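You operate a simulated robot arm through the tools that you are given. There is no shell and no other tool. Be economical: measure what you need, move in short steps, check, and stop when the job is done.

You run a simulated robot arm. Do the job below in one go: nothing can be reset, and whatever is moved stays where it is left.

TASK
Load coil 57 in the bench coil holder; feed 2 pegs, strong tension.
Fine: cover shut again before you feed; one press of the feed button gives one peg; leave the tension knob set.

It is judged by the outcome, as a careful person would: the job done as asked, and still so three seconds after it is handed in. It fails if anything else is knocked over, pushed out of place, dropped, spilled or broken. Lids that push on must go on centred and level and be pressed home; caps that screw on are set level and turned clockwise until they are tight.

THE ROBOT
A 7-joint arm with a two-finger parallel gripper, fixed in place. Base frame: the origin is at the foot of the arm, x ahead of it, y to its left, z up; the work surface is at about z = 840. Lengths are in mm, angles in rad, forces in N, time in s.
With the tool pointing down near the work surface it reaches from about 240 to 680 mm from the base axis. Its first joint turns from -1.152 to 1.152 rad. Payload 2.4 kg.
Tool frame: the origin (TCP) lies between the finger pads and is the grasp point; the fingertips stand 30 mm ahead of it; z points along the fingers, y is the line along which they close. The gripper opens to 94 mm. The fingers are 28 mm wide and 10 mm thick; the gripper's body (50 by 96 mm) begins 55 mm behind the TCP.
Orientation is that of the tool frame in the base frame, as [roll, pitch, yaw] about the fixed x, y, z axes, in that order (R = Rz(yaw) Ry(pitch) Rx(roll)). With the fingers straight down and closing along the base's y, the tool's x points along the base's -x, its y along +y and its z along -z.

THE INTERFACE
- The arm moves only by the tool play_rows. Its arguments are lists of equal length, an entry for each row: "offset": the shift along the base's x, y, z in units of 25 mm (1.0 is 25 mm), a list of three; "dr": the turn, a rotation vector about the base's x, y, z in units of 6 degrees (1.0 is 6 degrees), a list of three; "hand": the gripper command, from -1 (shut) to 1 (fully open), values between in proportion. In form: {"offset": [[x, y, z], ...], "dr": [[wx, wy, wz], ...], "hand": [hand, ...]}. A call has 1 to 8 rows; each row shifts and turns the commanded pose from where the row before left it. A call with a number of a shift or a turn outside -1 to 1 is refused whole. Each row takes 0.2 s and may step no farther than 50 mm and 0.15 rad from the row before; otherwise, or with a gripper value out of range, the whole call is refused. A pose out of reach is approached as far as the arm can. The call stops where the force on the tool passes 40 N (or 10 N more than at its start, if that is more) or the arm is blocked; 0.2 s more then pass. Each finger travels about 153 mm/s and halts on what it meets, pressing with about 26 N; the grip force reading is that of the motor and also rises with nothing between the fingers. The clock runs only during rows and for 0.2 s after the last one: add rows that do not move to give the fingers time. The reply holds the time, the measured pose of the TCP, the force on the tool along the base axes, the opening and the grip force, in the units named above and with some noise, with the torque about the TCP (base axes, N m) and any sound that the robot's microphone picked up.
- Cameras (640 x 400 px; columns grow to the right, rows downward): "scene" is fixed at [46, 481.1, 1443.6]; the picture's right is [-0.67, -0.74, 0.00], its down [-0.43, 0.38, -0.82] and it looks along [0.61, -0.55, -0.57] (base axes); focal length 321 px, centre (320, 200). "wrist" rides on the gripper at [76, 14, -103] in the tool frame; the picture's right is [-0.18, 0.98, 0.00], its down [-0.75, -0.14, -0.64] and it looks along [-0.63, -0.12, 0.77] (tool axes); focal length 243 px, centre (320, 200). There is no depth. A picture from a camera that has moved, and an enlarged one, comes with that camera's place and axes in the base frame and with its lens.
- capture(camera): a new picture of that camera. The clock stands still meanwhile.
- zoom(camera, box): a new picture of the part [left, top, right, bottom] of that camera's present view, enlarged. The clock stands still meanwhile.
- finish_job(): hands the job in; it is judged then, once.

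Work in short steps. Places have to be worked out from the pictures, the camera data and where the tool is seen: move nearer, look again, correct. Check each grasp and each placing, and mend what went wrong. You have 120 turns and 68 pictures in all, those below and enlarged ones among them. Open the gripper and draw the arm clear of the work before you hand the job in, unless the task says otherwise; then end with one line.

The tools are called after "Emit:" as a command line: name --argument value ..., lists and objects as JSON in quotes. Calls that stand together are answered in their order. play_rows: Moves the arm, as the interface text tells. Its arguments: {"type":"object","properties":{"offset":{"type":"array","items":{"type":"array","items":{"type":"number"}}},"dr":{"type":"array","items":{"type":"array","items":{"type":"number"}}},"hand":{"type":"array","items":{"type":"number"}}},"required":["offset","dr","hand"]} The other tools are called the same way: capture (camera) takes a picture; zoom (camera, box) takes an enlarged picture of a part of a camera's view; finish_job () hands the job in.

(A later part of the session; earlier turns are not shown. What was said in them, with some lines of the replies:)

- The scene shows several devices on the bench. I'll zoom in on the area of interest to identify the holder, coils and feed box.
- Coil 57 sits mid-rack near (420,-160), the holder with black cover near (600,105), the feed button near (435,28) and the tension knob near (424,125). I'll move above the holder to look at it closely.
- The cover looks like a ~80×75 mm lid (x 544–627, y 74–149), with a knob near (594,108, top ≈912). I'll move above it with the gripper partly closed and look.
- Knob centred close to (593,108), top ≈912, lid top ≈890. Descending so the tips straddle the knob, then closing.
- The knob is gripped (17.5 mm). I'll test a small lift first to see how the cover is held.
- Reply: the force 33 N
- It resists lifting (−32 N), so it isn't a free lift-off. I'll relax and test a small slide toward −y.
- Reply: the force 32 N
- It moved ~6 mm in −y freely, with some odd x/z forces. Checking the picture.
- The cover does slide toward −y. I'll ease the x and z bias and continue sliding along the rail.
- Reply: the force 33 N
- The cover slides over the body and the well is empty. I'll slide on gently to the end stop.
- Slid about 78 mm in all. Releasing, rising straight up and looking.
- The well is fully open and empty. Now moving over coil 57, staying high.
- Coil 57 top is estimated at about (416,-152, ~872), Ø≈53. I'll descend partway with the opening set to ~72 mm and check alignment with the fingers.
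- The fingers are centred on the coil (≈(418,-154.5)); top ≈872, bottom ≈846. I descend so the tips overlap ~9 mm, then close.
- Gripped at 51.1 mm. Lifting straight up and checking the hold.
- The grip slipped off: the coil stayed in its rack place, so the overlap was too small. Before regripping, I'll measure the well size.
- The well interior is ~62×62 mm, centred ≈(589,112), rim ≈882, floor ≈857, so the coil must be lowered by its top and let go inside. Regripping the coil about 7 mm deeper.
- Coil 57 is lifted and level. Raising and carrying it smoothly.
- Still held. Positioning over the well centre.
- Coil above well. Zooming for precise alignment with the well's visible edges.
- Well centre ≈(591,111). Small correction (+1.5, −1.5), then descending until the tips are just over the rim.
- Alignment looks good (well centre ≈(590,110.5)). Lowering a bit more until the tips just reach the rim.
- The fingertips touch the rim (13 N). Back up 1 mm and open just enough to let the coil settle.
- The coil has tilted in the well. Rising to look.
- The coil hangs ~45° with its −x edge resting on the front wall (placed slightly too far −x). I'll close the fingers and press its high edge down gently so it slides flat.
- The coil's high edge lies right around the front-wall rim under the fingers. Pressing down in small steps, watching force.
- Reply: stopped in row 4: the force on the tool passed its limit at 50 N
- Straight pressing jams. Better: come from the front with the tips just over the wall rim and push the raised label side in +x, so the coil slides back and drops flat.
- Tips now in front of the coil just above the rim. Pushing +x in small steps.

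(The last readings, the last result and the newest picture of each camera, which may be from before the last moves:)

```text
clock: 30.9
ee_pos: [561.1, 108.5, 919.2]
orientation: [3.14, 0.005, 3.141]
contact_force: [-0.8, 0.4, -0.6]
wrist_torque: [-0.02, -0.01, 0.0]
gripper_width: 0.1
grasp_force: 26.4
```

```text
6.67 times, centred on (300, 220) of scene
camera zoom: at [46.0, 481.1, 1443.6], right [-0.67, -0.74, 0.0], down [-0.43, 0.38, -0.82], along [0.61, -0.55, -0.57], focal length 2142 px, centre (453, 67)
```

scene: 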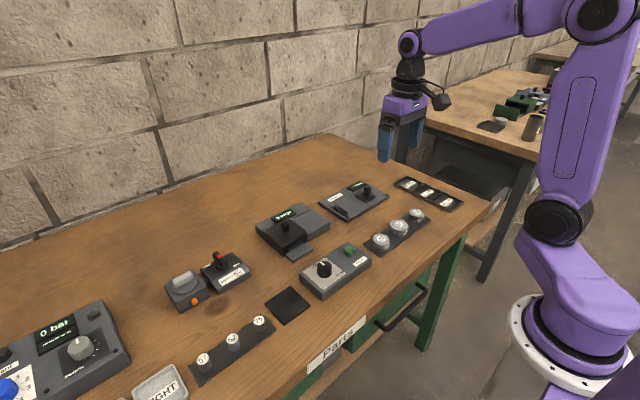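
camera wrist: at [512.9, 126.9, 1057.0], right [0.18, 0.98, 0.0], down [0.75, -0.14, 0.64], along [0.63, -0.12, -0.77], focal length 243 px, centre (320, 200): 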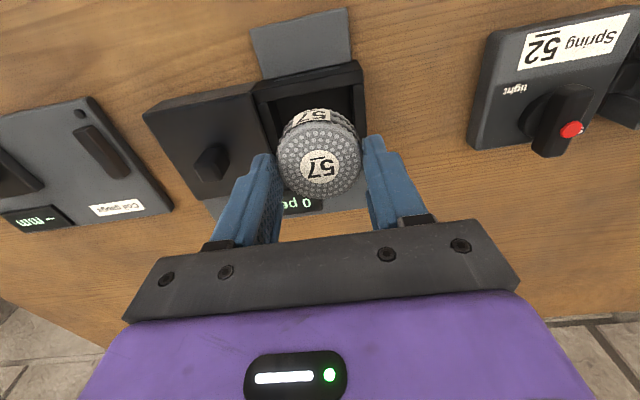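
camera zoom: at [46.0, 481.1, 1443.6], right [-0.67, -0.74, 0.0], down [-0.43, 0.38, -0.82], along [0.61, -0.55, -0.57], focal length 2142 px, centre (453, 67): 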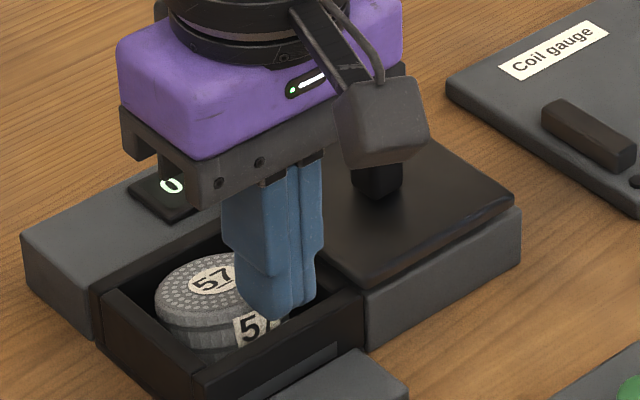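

It worked—the coil has come down and its top face is visible. Rising to check it's flat.

Emit:
play_rows --offset '[[0, 0, 1], [0, 0, 1], [0, 0, 1], [-0.3, 0, 0.5]]' --dr '[[0, 0, 0], [0, 0, 0], [0, 0, 0], [0, 0, 0]]' --hand '[-1, -1, -1, -1]'

Emit:
zoom --camera "wrist" --box '[230, 50, 410, 210]'

Emit:
zoom --camera "scene" --box '[260, 190, 340, 250]'

```text
clock: 31.9
ee_pos: [551.4, 108.0, 1004.7]
orientation: [3.14, 0.006, -3.141]
contact_force: [0.9, -0.3, 0.6]
wrist_torque: [-0.01, 0.01, 0.0]
gripper_width: 0.0
grasp_force: 25.9
```

```text
2.50 times, centred on (320, 130) of wrist
camera zoom: at [475.0, 122.0, 1107.6], right [0.18, 0.98, 0.0], down [0.75, -0.14, 0.65], along [0.63, -0.12, -0.76], focal length 606 px, centre (320, 375)
```

zoom: 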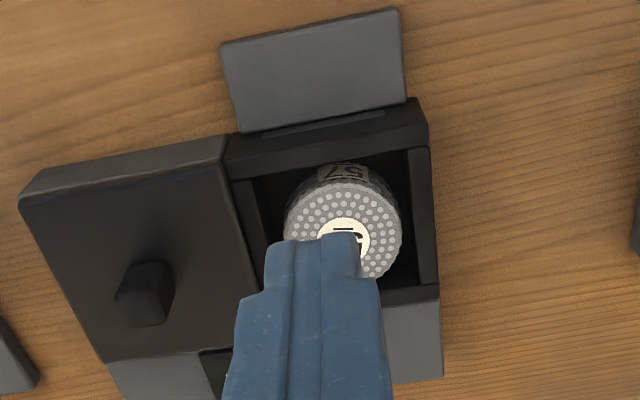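

```text
6.67 times, centred on (300, 220) of scene
camera zoom: at [46.0, 481.1, 1443.6], right [-0.67, -0.74, 0.0], down [-0.43, 0.38, -0.82], along [0.61, -0.55, -0.57], focal length 2142 px, centre (453, 67)
```

zoom: 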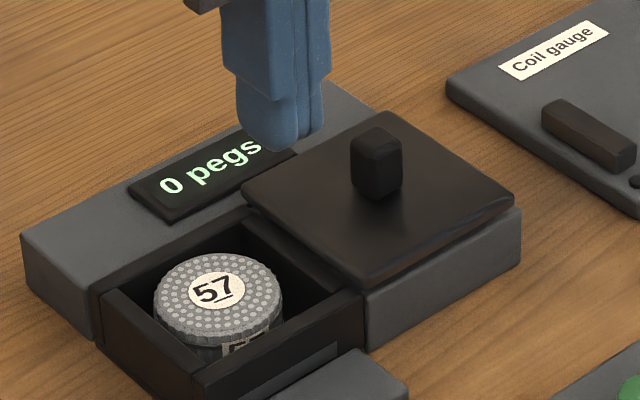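

It looks nearly flat. Checking level more carefully with the gripper open and from another spot.

Emit:
play_rows --offset '[[0, 0, 0], [0, 0, 0], [0, 0, 0]]' --dr '[[0, 0, 0], [0, 0, 0], [0, 0, 0]]' --hand '[1, 1, 1]'

Emit:
zoom --camera "wrist" --box '[280, 75, 360, 175]'

Emit:
zoom --camera "scene" --box '[270, 215, 310, 245]'

```text
clock: 32.7
ee_pos: [552.9, 109.2, 1003.8]
orientation: [3.141, 0.007, 3.141]
contact_force: [0.1, -0.3, -0.3]
wrist_torque: [-0.03, -0.03, -0.05]
gripper_width: 93.8
grasp_force: 0.1
```

```text
4.00 times, centred on (320, 125) of wrist
camera zoom: at [475.1, 122.0, 1107.4], right [0.18, 0.98, 0.0], down [0.75, -0.14, 0.65], along [0.63, -0.12, -0.76], focal length 970 px, centre (320, 500)
```

zoom: 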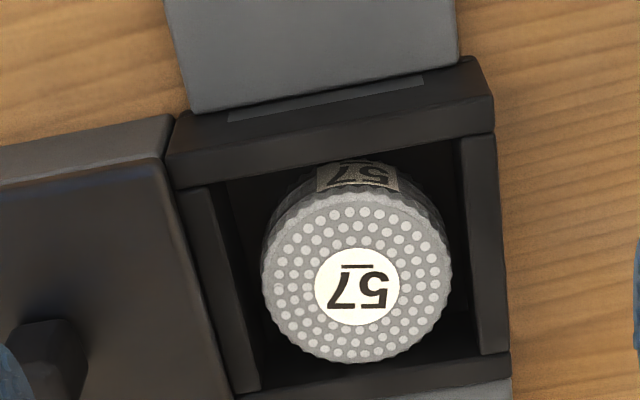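

```text
13.33 times, centred on (290, 230) of scene
camera zoom: at [46.0, 481.1, 1443.6], right [-0.67, -0.74, 0.0], down [-0.43, 0.38, -0.82], along [0.61, -0.55, -0.57], focal length 4285 px, centre (720, -200)
```

zoom: 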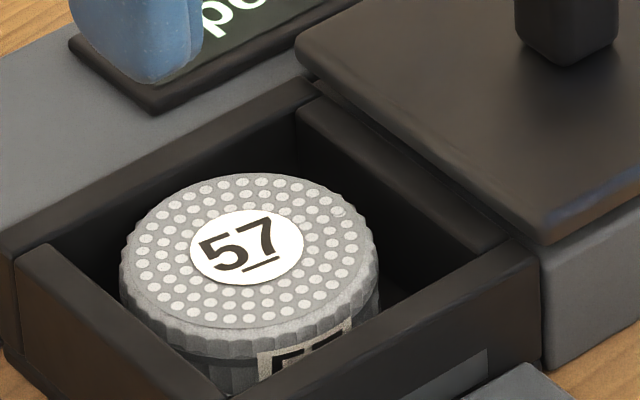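

The coil sits flat in the well. Now returning to the cover knob at (593.7,30) to slide it shut.

Emit:
play_rows --offset '[[0.41, -0.79, 0], [0.41, -0.79, 0], [0.41, -0.79, 0], [0.41, -0.79, -0.4], [0, 0, -0.9], [0, 0, -0.9]]' --dr '[[0, 0, 0], [0, 0, 0], [0, 0, 0], [0, 0, 0], [0, 0, 0], [0, 0, 0]]' --hand '[0, 0, 0, 0, 0, 0]'

Emit:
zoom --camera "scene" --box '[260, 180, 360, 255]'

```text
clock: 34.1
ee_pos: [593.3, 32.6, 952.5]
orientation: [3.139, 0.004, 3.142]
contact_force: [0.3, -0.3, -0.4]
wrist_torque: [-0.02, -0.01, 0.01]
gripper_width: 46.9
grasp_force: 0.1
```

```text
5.33 times, centred on (310, 218) of scene
camera zoom: at [46.0, 481.0, 1443.6], right [-0.67, -0.74, 0.0], down [-0.43, 0.38, -0.82], along [0.61, -0.55, -0.57], focal length 1714 px, centre (373, 107)
```

zoom: 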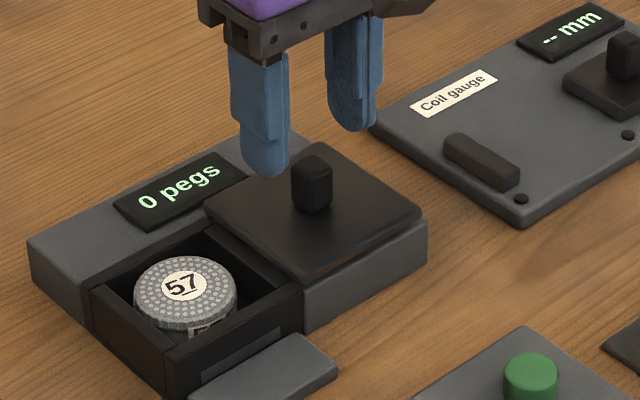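

Fingers straddle the knob. Lowering to 927 and gripping.

Emit:
play_rows --offset '[[0, -0.08, -0.5], [0, 0, -0.5], [0, 0, 0], [0, 0, 0], [0, 0, 0]]' --dr '[[0, 0, 0], [0, 0, 0], [0, 0, 0], [0, 0, 0], [0, 0, 0]]' --hand '[0, 0, -1, -1, -1]'

Emit:
play_rows --offset '[[0, 0.25, 0], [0, 0.35, 0], [0, 0.35, 0]]' --dr '[[0, 0, 0], [0, 0, 0], [0, 0, 0]]' --hand '[-1, -1, -1]'

```text
clock: 35.3
ee_pos: [592.9, 30.0, 927.9]
orientation: [3.138, 0.006, -3.141]
contact_force: [-0.8, 0.4, -1.1]
wrist_torque: [-0.02, 0.03, -0.03]
gripper_width: 17.5
grasp_force: 45.0
```

```text
clock: 36.1
ee_pos: [593.7, 52.1, 926.6]
orientation: [3.14, 0.006, -3.141]
contact_force: [-11.6, -0.5, 25.3]
wrist_torque: [-0.05, 0.9, -0.03]
gripper_width: 17.7
grasp_force: 45.3
```

Emit:
play_rows --offset '[[-0.03, 0, 0.06], [0, 0.4, 0], [0, 0.4, 0], [0, 0.4, 0]]' --dr '[[0, 0, 0], [0, 0, 0], [0, 0, 0], [0, 0, 0]]' --hand '[-1, -1, -1, -1]'

Emit:
play_rows --offset '[[0, 0.3, 0], [0, 0.3, 0], [0, 0.2, 0]]' --dr '[[0, 0, 0], [0, 0, 0], [0, 0, 0]]' --hand '[-1, -1, -1]'

Emit:
zoom --camera "scene" --box '[260, 180, 360, 255]'

```text
clock: 37.1
ee_pos: [592.3, 82.4, 927.1]
orientation: [-3.142, 0.003, 3.141]
contact_force: [9.9, -0.2, -11.5]
wrist_torque: [-0.05, -0.27, -0.09]
gripper_width: 17.8
grasp_force: 44.7
```

```text
clock: 37.9
ee_pos: [593.4, 102.3, 928.6]
orientation: [3.139, 0.003, 3.14]
contact_force: [12.9, -0.1, -24.5]
wrist_torque: [0.01, -0.97, -0.01]
gripper_width: 17.7
grasp_force: 44.9
```

```text
5.33 times, centred on (310, 218) of scene
camera zoom: at [46.8, 481.1, 1443.6], right [-0.67, -0.74, 0.0], down [-0.43, 0.38, -0.82], along [0.61, -0.55, -0.57], focal length 1714 px, centre (373, 107)
```

zoom: 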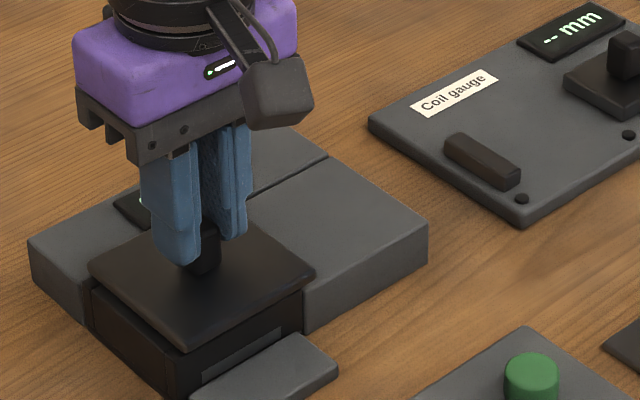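

Nearly shut. Going on gently to the stop.

Emit:
play_rows --offset '[[0, 0.1, -0.05], [0, 0.1, 0], [0, 0.1, 0], [0, 0.1, 0]]' --dr '[[0, 0, 0], [0, 0, 0], [0, 0, 0], [0, 0, 0]]' --hand '[-1, -1, -1, -1]'

```text
clock: 38.9
ee_pos: [594.1, 108.7, 927.0]
orientation: [-3.14, 0.005, 3.14]
contact_force: [2.8, -7.9, -2.0]
wrist_torque: [-0.15, -0.55, 0.18]
gripper_width: 17.5
grasp_force: 45.1
```

The cover has hit its closed stop (y force −8 N at y=108.7). Releasing, rising, and heading toward the tension knob at ≈(424,124), checking the cover.

Emit:
play_rows --offset '[[0, -0.12, 0], [0, 0, 0], [0, 0, 0], [0, 0, 1], [0, 0, 1], [0, 0, 1], [-1, 0, 0], [-1, 0, 0]]' --dr '[[0, 0, 0], [0, 0, 0], [0, 0, 0], [0, 0, 0], [0, 0, 0], [0, 0, 0], [0, 0, 1], [0, 0, 1]]' --hand '[-1, 0, 0, 0, 0, 0, 0, 0]'

Emit:
play_rows --offset '[[-1, 0.15, 0], [-1, 0.15, 0], [-1, 0.15, 0], [-0.9, 0.15, 0], [-0.9, 0, 0], [0, 0, 0], [0, 0, 0], [0, 0, 0]]' --dr '[[0, 0, 1], [0, 0, 1], [0, 0, 1], [0, 0, 1], [0, 0, 1], [0, 0, 1], [0, 0, 1], [0, 0, 1]]' --hand '[0, 0, 0, 0, 0, 0, 0, 0]'

Emit:
capture --camera "wrist"

Emit:
zoom --camera "scene" --box '[240, 180, 380, 300]'

```text
clock: 40.7
ee_pos: [540.1, 109.8, 1002.1]
orientation: [3.14, 0.004, -2.933]
contact_force: [0.5, 0.0, -0.4]
wrist_torque: [-0.01, -0.04, 0.02]
gripper_width: 47.0
grasp_force: 0.1
```

```text
clock: 42.5
ee_pos: [422.3, 125.2, 1001.1]
orientation: [3.14, 0.005, -2.092]
contact_force: [0.0, -0.5, 0.1]
wrist_torque: [-0.01, 0.02, -0.02]
gripper_width: 47.2
grasp_force: 0.0
```

```text
20 pictures are left
camera wrist: at [370.8, 64.7, 1104.5], right [-0.76, 0.65, 0.0], down [0.5, 0.58, 0.65], along [0.42, 0.49, -0.76], focal length 243 px, centre (320, 200)
```

wrist: 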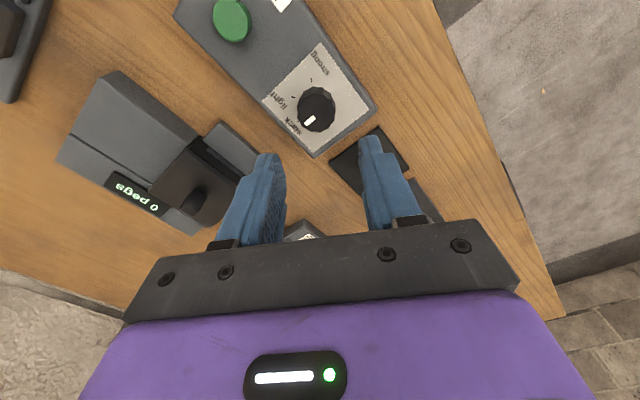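

```text
3.33 times, centred on (310, 240) of scene
camera zoom: at [46.0, 481.1, 1443.6], right [-0.67, -0.74, 0.0], down [-0.43, 0.38, -0.82], along [0.61, -0.55, -0.57], focal length 1071 px, centre (353, 67)
```

zoom: 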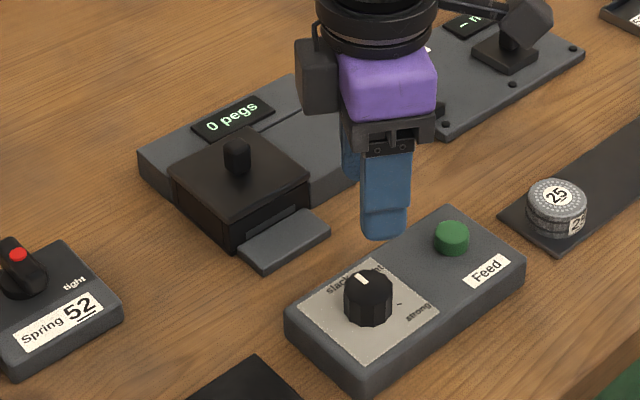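

The cover is closed. I need a sharper look at the knob relative to the gripper axis.

Emit:
zoom --camera "wrist" --box '[260, 40, 380, 160]'

```text
3.33 times, centred on (320, 100) of wrist
camera zoom: at [370.8, 64.7, 1104.5], right [-0.76, 0.65, 0.0], down [0.5, 0.58, 0.65], along [0.42, 0.49, -0.76], focal length 809 px, centre (320, 533)
```

zoom: 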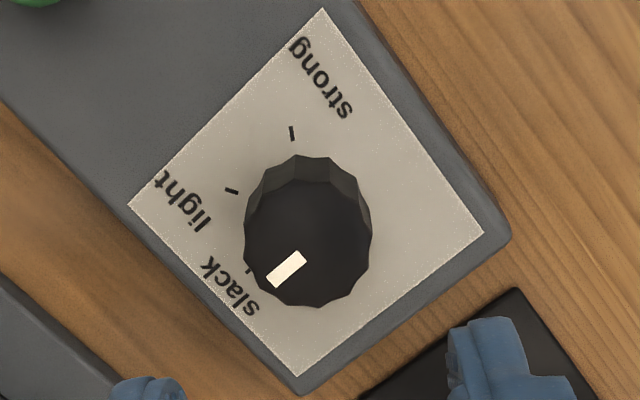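

Knob top centre is ≈(423,121.5), Ø≈31, z≈898. Aligning, descending and gripping it.

Emit:
play_rows --offset '[[0.04, -0.15, -0.85], [0, 0, -0.85], [0, 0, -0.85], [0, 0, -0.85], [0, 0, 0]]' --dr '[[0, 0, 0], [0, 0, 0], [0, 0, 0], [0, 0, 0], [0, 0, 0]]' --hand '[0, 0, 0, 0, 0]'

Emit:
capture --camera "wrist"

```text
clock: 43.7
ee_pos: [422.5, 123.2, 913.9]
orientation: [3.139, 0.007, -2.094]
contact_force: [-0.4, 0.1, -0.7]
wrist_torque: [0.01, -0.02, 0.01]
gripper_width: 46.9
grasp_force: 0.0
```

```text
17 pictures are left
camera wrist: at [372.2, 61.7, 1016.9], right [-0.76, 0.65, 0.0], down [0.5, 0.58, 0.65], along [0.42, 0.49, -0.76], focal length 243 px, centre (320, 200)
```

wrist: 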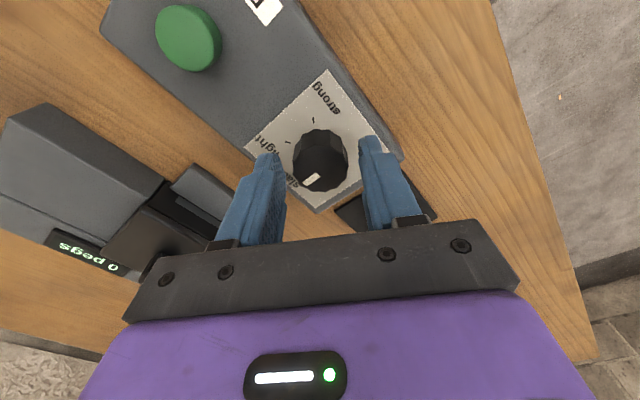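

The knob sits centred between the fingers. Closing on it, then a first small clockwise turn.

Emit:
play_rows --offset '[[0, 0, 0], [0, 0, 0], [0, 0, 0]]' --dr '[[0, 0, 0], [0, 0, 0], [0, 0, 0]]' --hand '[-1, -1, -1]'

Emit:
play_rows --offset '[[0, 0, 0], [0, 0, 0], [0, 0, 0], [0, 0, 0], [0, 0, 0]]' --dr '[[0, 0, -1], [0, 0, -1], [0, 0, -1], [0, 0, -1], [0, 0, -1]]' --hand '[-1, -1, -1, -1, -1]'

```text
clock: 44.5
ee_pos: [422.8, 122.0, 915.0]
orientation: [3.14, 0.006, -2.094]
contact_force: [4.3, -0.6, -10.4]
wrist_torque: [0.4, -0.53, -0.21]
gripper_width: 33.3
grasp_force: 45.2
```

```text
clock: 45.7
ee_pos: [421.7, 123.3, 914.4]
orientation: [3.14, 0.004, -2.619]
contact_force: [1.5, 18.2, -22.4]
wrist_torque: [-0.07, 0.52, 0.06]
gripper_width: 33.2
grasp_force: 45.3
```

Turning works (−30° so far). Relaxing small lateral forces and continuing clockwise.

Emit:
play_rows --offset '[[0, 0.04, -0.05], [0, 0, 0], [0, 0, 0], [0, 0, 0], [0, 0, 0], [0, 0, 0], [0, 0, 0]]' --dr '[[0, 0, -1], [0, 0, -1], [0, 0, -1], [0, 0, -1], [0, 0, -1], [0, 0, -1], [0, 0, -1]]' --hand '[-1, -1, -1, -1, -1, -1, -1]'

Emit:
capture --camera "wrist"

```text
clock: 47.2
ee_pos: [421.5, 124.4, 915.3]
orientation: [3.141, 0.002, 2.998]
contact_force: [-0.5, 3.0, -1.8]
wrist_torque: [0.03, -0.06, 0.03]
gripper_width: 33.1
grasp_force: 44.9
stopped in row 7: the force on the tool passed its limit at 41 N (the readings are from after the stop); the commanded pose is now the measured one
```

```text
16 pictures are left
camera wrist: at [347.7, 149.3, 1018.0], right [0.32, 0.95, 0.0], down [0.72, -0.25, 0.64], along [0.61, -0.21, -0.77], focal length 243 px, centre (320, 200)
```

wrist: 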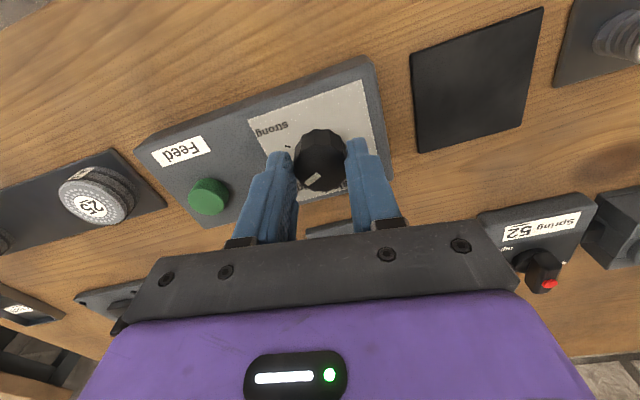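

The knob follows the gripper: ~68° of ~120° turned. Continuing in shorter steps.

Emit:
play_rows --offset '[[0, 0, 0], [0, 0, 0], [0, 0, 0], [0, 0, 0]]' --dr '[[0, 0, -1], [0, 0, -1], [0, 0, -1], [0, 0, -1]]' --hand '[-1, -1, -1, -1]'

```text
clock: 48.2
ee_pos: [422.2, 126.4, 914.2]
orientation: [3.14, 0.003, 2.578]
contact_force: [10.8, 24.7, -20.9]
wrist_torque: [0.94, 0.75, 0.12]
gripper_width: 33.1
grasp_force: 45.2
```

Emit:
play_rows --offset '[[0.02, 0.06, -0.05], [0, 0, 0], [0, 0, 0], [0, 0, 0]]' --dr '[[0, 0, 0], [0, 0, -1], [0, 0, -1], [0, 0, -1]]' --hand '[-1, -1, -1, -1]'

Emit:
play_rows --offset '[[0, 0, 0], [0, 0, 0]]' --dr '[[0, 0, -1], [0, 0, -0.6]]' --hand '[-1, -1]'

Emit:
zoom --camera "wrist" --box '[240, 80, 400, 220]'

```text
clock: 49.2
ee_pos: [422.2, 127.1, 915.9]
orientation: [3.139, 0.006, 2.263]
contact_force: [-0.2, 22.3, 30.2]
wrist_torque: [0.37, 0.04, 0.03]
gripper_width: 33.3
grasp_force: 45.2
```

```text
clock: 49.8
ee_pos: [423.2, 127.5, 914.8]
orientation: [3.133, 0.003, 2.097]
contact_force: [5.0, 27.2, 27.5]
wrist_torque: [0.29, -0.21, 0.0]
gripper_width: 33.0
grasp_force: 44.9
```

```text
2.86 times, centred on (320, 150) of wrist
camera zoom: at [396.4, 199.7, 1017.4], right [0.94, 0.33, 0.01], down [0.25, -0.72, 0.64], along [0.22, -0.61, -0.77], focal length 693 px, centre (320, 343)
```

zoom: 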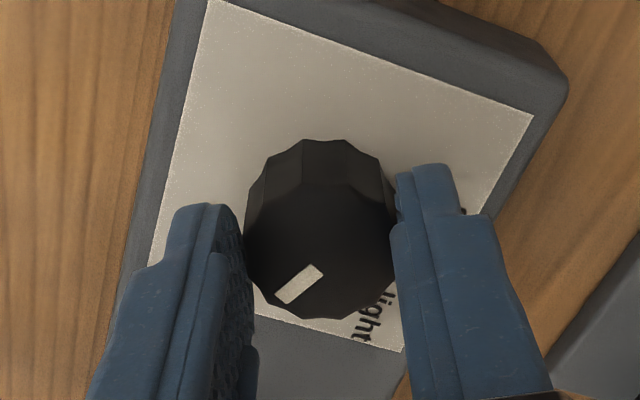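

Turned ~120° by the wrist. Easing the side load, then releasing and rising a bit to read the pointer.

Emit:
play_rows --offset '[[0, 0.06, 0.05], [0, 0, 0], [0, 0, 0], [0, 0, 1], [0, 0, 1]]' --dr '[[0, 0, 0], [0, 0, 0], [0, 0, 0], [0, 0, 0], [0, 0, 0]]' --hand '[-1, 0, 0, 0, 0.4]'

Emit:
zoom --camera "wrist" --box '[240, 60, 400, 180]'

```text
clock: 51.0
ee_pos: [420.7, 128.0, 963.9]
orientation: [3.141, 0.001, 2.097]
contact_force: [-0.9, 0.0, -0.6]
wrist_torque: [0.02, 0.0, 0.01]
gripper_width: 65.9
grasp_force: 0.1
```

```text
3.33 times, centred on (320, 120) of wrist
camera zoom: at [395.9, 200.3, 1067.9], right [0.94, 0.33, 0.0], down [0.25, -0.72, 0.64], along [0.21, -0.61, -0.77], focal length 809 px, centre (320, 467)
```

zoom: 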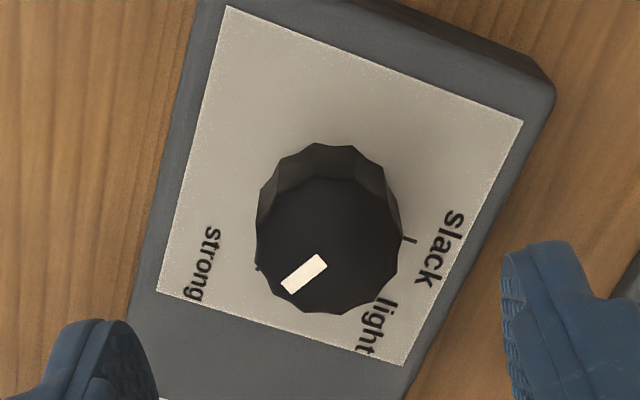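

Pointer sits on the "strong" mark (≈120°). Now turning the wrist back, closing the fingers and moving above the feed button (~(429,33)).

Emit:
play_rows --offset '[[0, 0, 0.3], [0.1, -0.55, 0.3], [0.1, -0.55, 0], [0.05, -0.55, 0], [0.05, -0.55, 0], [0.02, -0.55, 0], [0, -0.55, 0], [0, -0.5, 0]]' --dr '[[0, 0, 1], [0, 0, 1], [0, 0, 1], [0, 0, 1], [0, 0, 1], [0, 0, 1], [0, 0, 1], [0, 0, 1]]' --hand '[0.4, -0.5, -1, -1, -1, -1, -1, -1]'

Emit:
play_rows --offset '[[0, 0, -0.5], [0, 0, -0.5]]' --dr '[[0, 0, 1], [0, 0, 1]]' --hand '[-1, -1]'

Emit:
capture --camera "wrist"

```text
clock: 52.8
ee_pos: [429.9, 32.3, 980.8]
orientation: [3.141, 0.001, 2.935]
contact_force: [0.4, 0.6, -0.5]
wrist_torque: [0.01, 0.01, 0.01]
gripper_width: 0.0
grasp_force: 25.8
```

```text
clock: 53.4
ee_pos: [430.8, 32.2, 955.9]
orientation: [3.141, 0.002, -3.139]
contact_force: [0.1, 0.0, -0.7]
wrist_torque: [-0.01, -0.07, 0.01]
gripper_width: 0.0
grasp_force: 26.1
```

```text
13 pictures are left
camera wrist: at [354.6, 45.2, 1058.0], right [0.18, 0.98, 0.0], down [0.75, -0.14, 0.64], along [0.63, -0.12, -0.77], focal length 243 px, centre (320, 200)
```

wrist: 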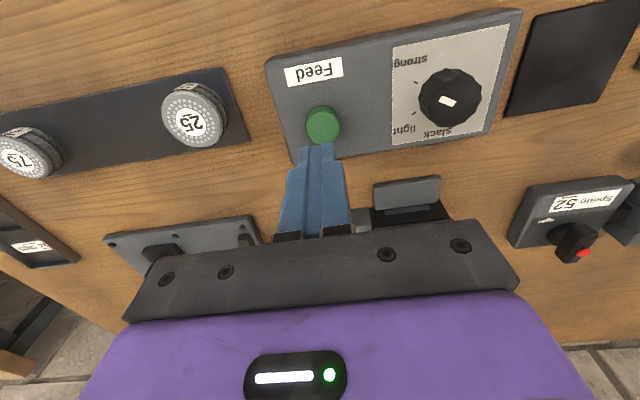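

The button is at ≈(428.5,33), right below the fingers. Descending to just above it, and zooming on the tension knob to confirm.

Emit:
play_rows --offset '[[-0.09, 0.03, -0.7], [0, 0, -0.7], [0, 0, -0.1]]' --dr '[[0, 0, 0], [0, 0, 0], [0, 0, 0]]' --hand '[-1, -1, -1]'

Emit:
zoom --camera "scene" --box '[260, 200, 380, 300]'

```text
clock: 54.2
ee_pos: [427.8, 32.3, 917.5]
orientation: [-3.14, 0.001, -3.139]
contact_force: [-0.6, 1.1, -0.1]
wrist_torque: [-0.01, 0.03, -0.01]
gripper_width: 0.0
grasp_force: 26.0
```

```text
4.00 times, centred on (320, 250) of scene
camera zoom: at [46.0, 481.1, 1443.6], right [-0.67, -0.74, 0.0], down [-0.43, 0.38, -0.82], along [0.61, -0.55, -0.57], focal length 1286 px, centre (320, 0)
```

zoom: 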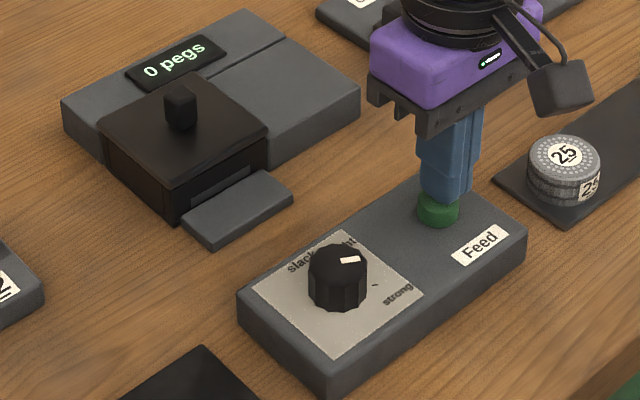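

Pointer direction matches "strong", display reads 0 pegs, tips just above the button. First press, gently.

Emit:
play_rows --offset '[[0, 0, -0.1], [0, 0, -0.1], [0, 0, -0.1]]' --dr '[[0, 0, 0], [0, 0, 0], [0, 0, 0]]' --hand '[-1, -1, -1]'

```text
clock: 55.0
ee_pos: [428.0, 34.1, 911.1]
orientation: [3.141, 0.001, -3.139]
contact_force: [0.1, -1.3, 1.5]
wrist_torque: [-0.02, 0.01, 0.03]
gripper_width: 0.1
grasp_force: 25.7
heard: click
```

A click was heard. Releasing the button and reading the display.

Emit:
play_rows --offset '[[0, 0, 0.2], [0, 0, 0.3]]' --dr '[[0, 0, 0], [0, 0, 0]]' --hand '[-1, -1]'

Emit:
zoom --camera "scene" --box '[260, 200, 380, 300]'

```text
clock: 55.6
ee_pos: [428.1, 35.5, 922.3]
orientation: [3.138, 0.003, -3.14]
contact_force: [-0.3, 0.6, 0.2]
wrist_torque: [0.0, 0.0, 0.01]
gripper_width: 0.1
grasp_force: 25.6
```

```text
4.00 times, centred on (320, 250) of scene
camera zoom: at [46.0, 481.1, 1443.6], right [-0.67, -0.74, 0.0], down [-0.43, 0.38, -0.82], along [0.61, -0.55, -0.57], focal length 1286 px, centre (320, 0)
```

zoom: 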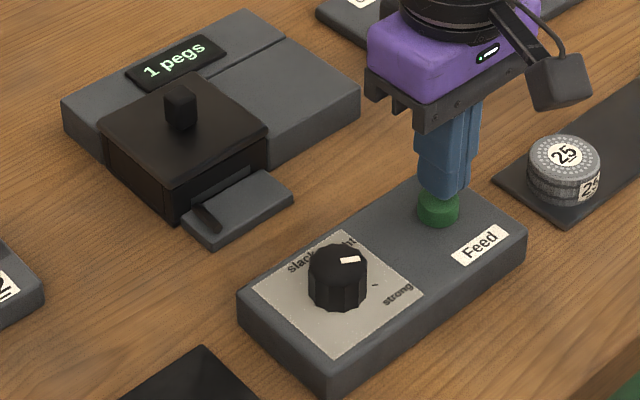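

"1 pegs" and one peg on the ledge. Second press, the same depth, then release.

Emit:
play_rows --offset '[[0, 0, -0.2], [0, 0, -0.1], [0, 0, -0.1], [0, 0, -0.1]]' --dr '[[0, 0, 0], [0, 0, 0], [0, 0, 0], [0, 0, 0]]' --hand '[-1, -1, -1, -1]'

```text
clock: 56.6
ee_pos: [428.0, 34.5, 910.2]
orientation: [3.14, 0.002, -3.14]
contact_force: [-1.0, -0.3, 2.4]
wrist_torque: [-0.02, 0.11, 0.0]
gripper_width: 0.0
grasp_force: 26.0
heard: click
```

Second click heard. Releasing straight up and retreating, then checking the display.

Emit:
play_rows --offset '[[0, 0, 0.5], [0, 0, 1], [0, 0, 1], [0, 0, 1], [0, -0.8, 1], [0, -0.8, 1], [0, -0.8, 1]]' --dr '[[0, 0, 0], [0, 0, 0], [0, 0, 0], [0, 0, 0], [0, 0, 0], [0, 0, 0], [0, 0, 0]]' --hand '[-1, -1, -1, -1, 0, 1, 1]'

Emit:
zoom --camera "scene" --box '[260, 200, 380, 300]'

Emit:
capture --camera "scene"

```text
clock: 58.2
ee_pos: [427.2, -26.1, 1073.7]
orientation: [3.141, 0.001, -3.139]
contact_force: [0.8, -0.5, -0.6]
wrist_torque: [0.0, -0.01, 0.03]
gripper_width: 93.9
grasp_force: 0.0
```

```text
4.00 times, centred on (320, 250) of scene
camera zoom: at [46.0, 481.1, 1443.6], right [-0.67, -0.74, 0.0], down [-0.43, 0.38, -0.82], along [0.61, -0.55, -0.57], focal length 1286 px, centre (320, 0)
```

zoom: 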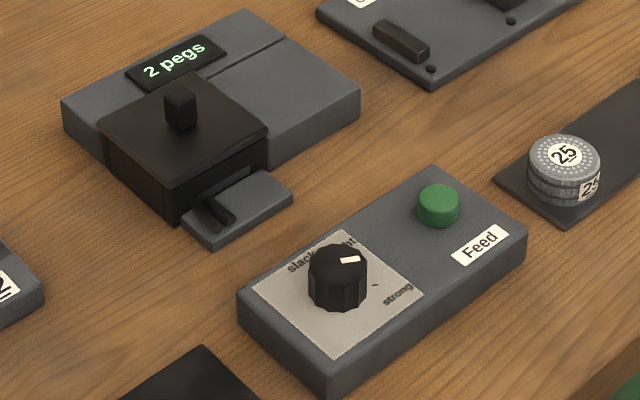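

```text
9 pictures are left
```

scene: 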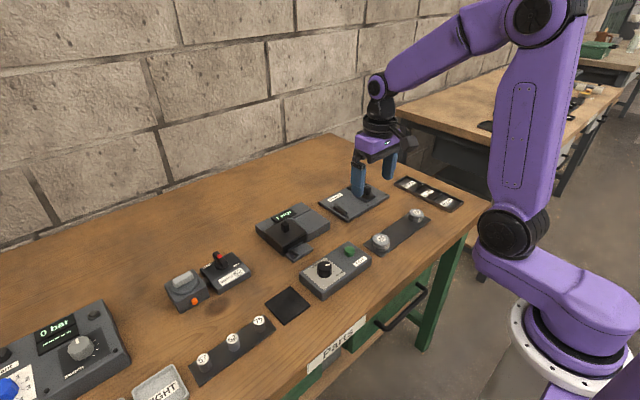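

Display reads 2 pegs with the cover shut. One last check of the knob pointer.

Emit:
zoom --camera "wrist" --box '[320, 0, 520, 140]'

```text
2.86 times, centred on (420, 70) of wrist
camera zoom: at [351.0, -13.1, 1176.7], right [0.18, 0.98, 0.0], down [0.75, -0.14, 0.64], along [0.63, -0.12, -0.77], focal length 693 px, centre (34, 571)
```

zoom: 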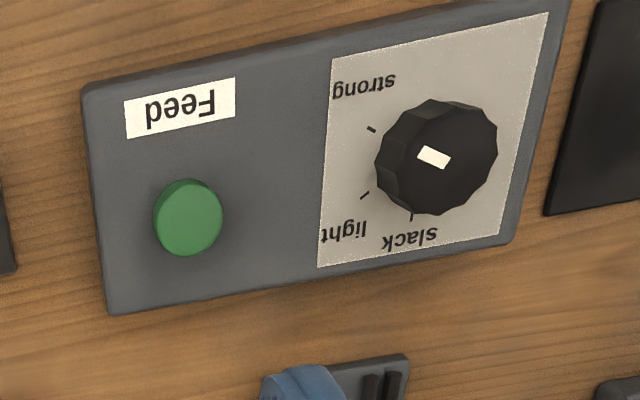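

The pointer is parallel to the "strong" tick direction, so everything is set. Handing in.

Emit:
finish_job

```text
The job is handed in.
```

Coil 57 is loaded in the holder with the cover shut, the tension knob is set to strong, and 2 pegs were fed (display reads "2 pegs"). The coil tipped as I released it over the well and had to be pushed flat before I closed the cover.
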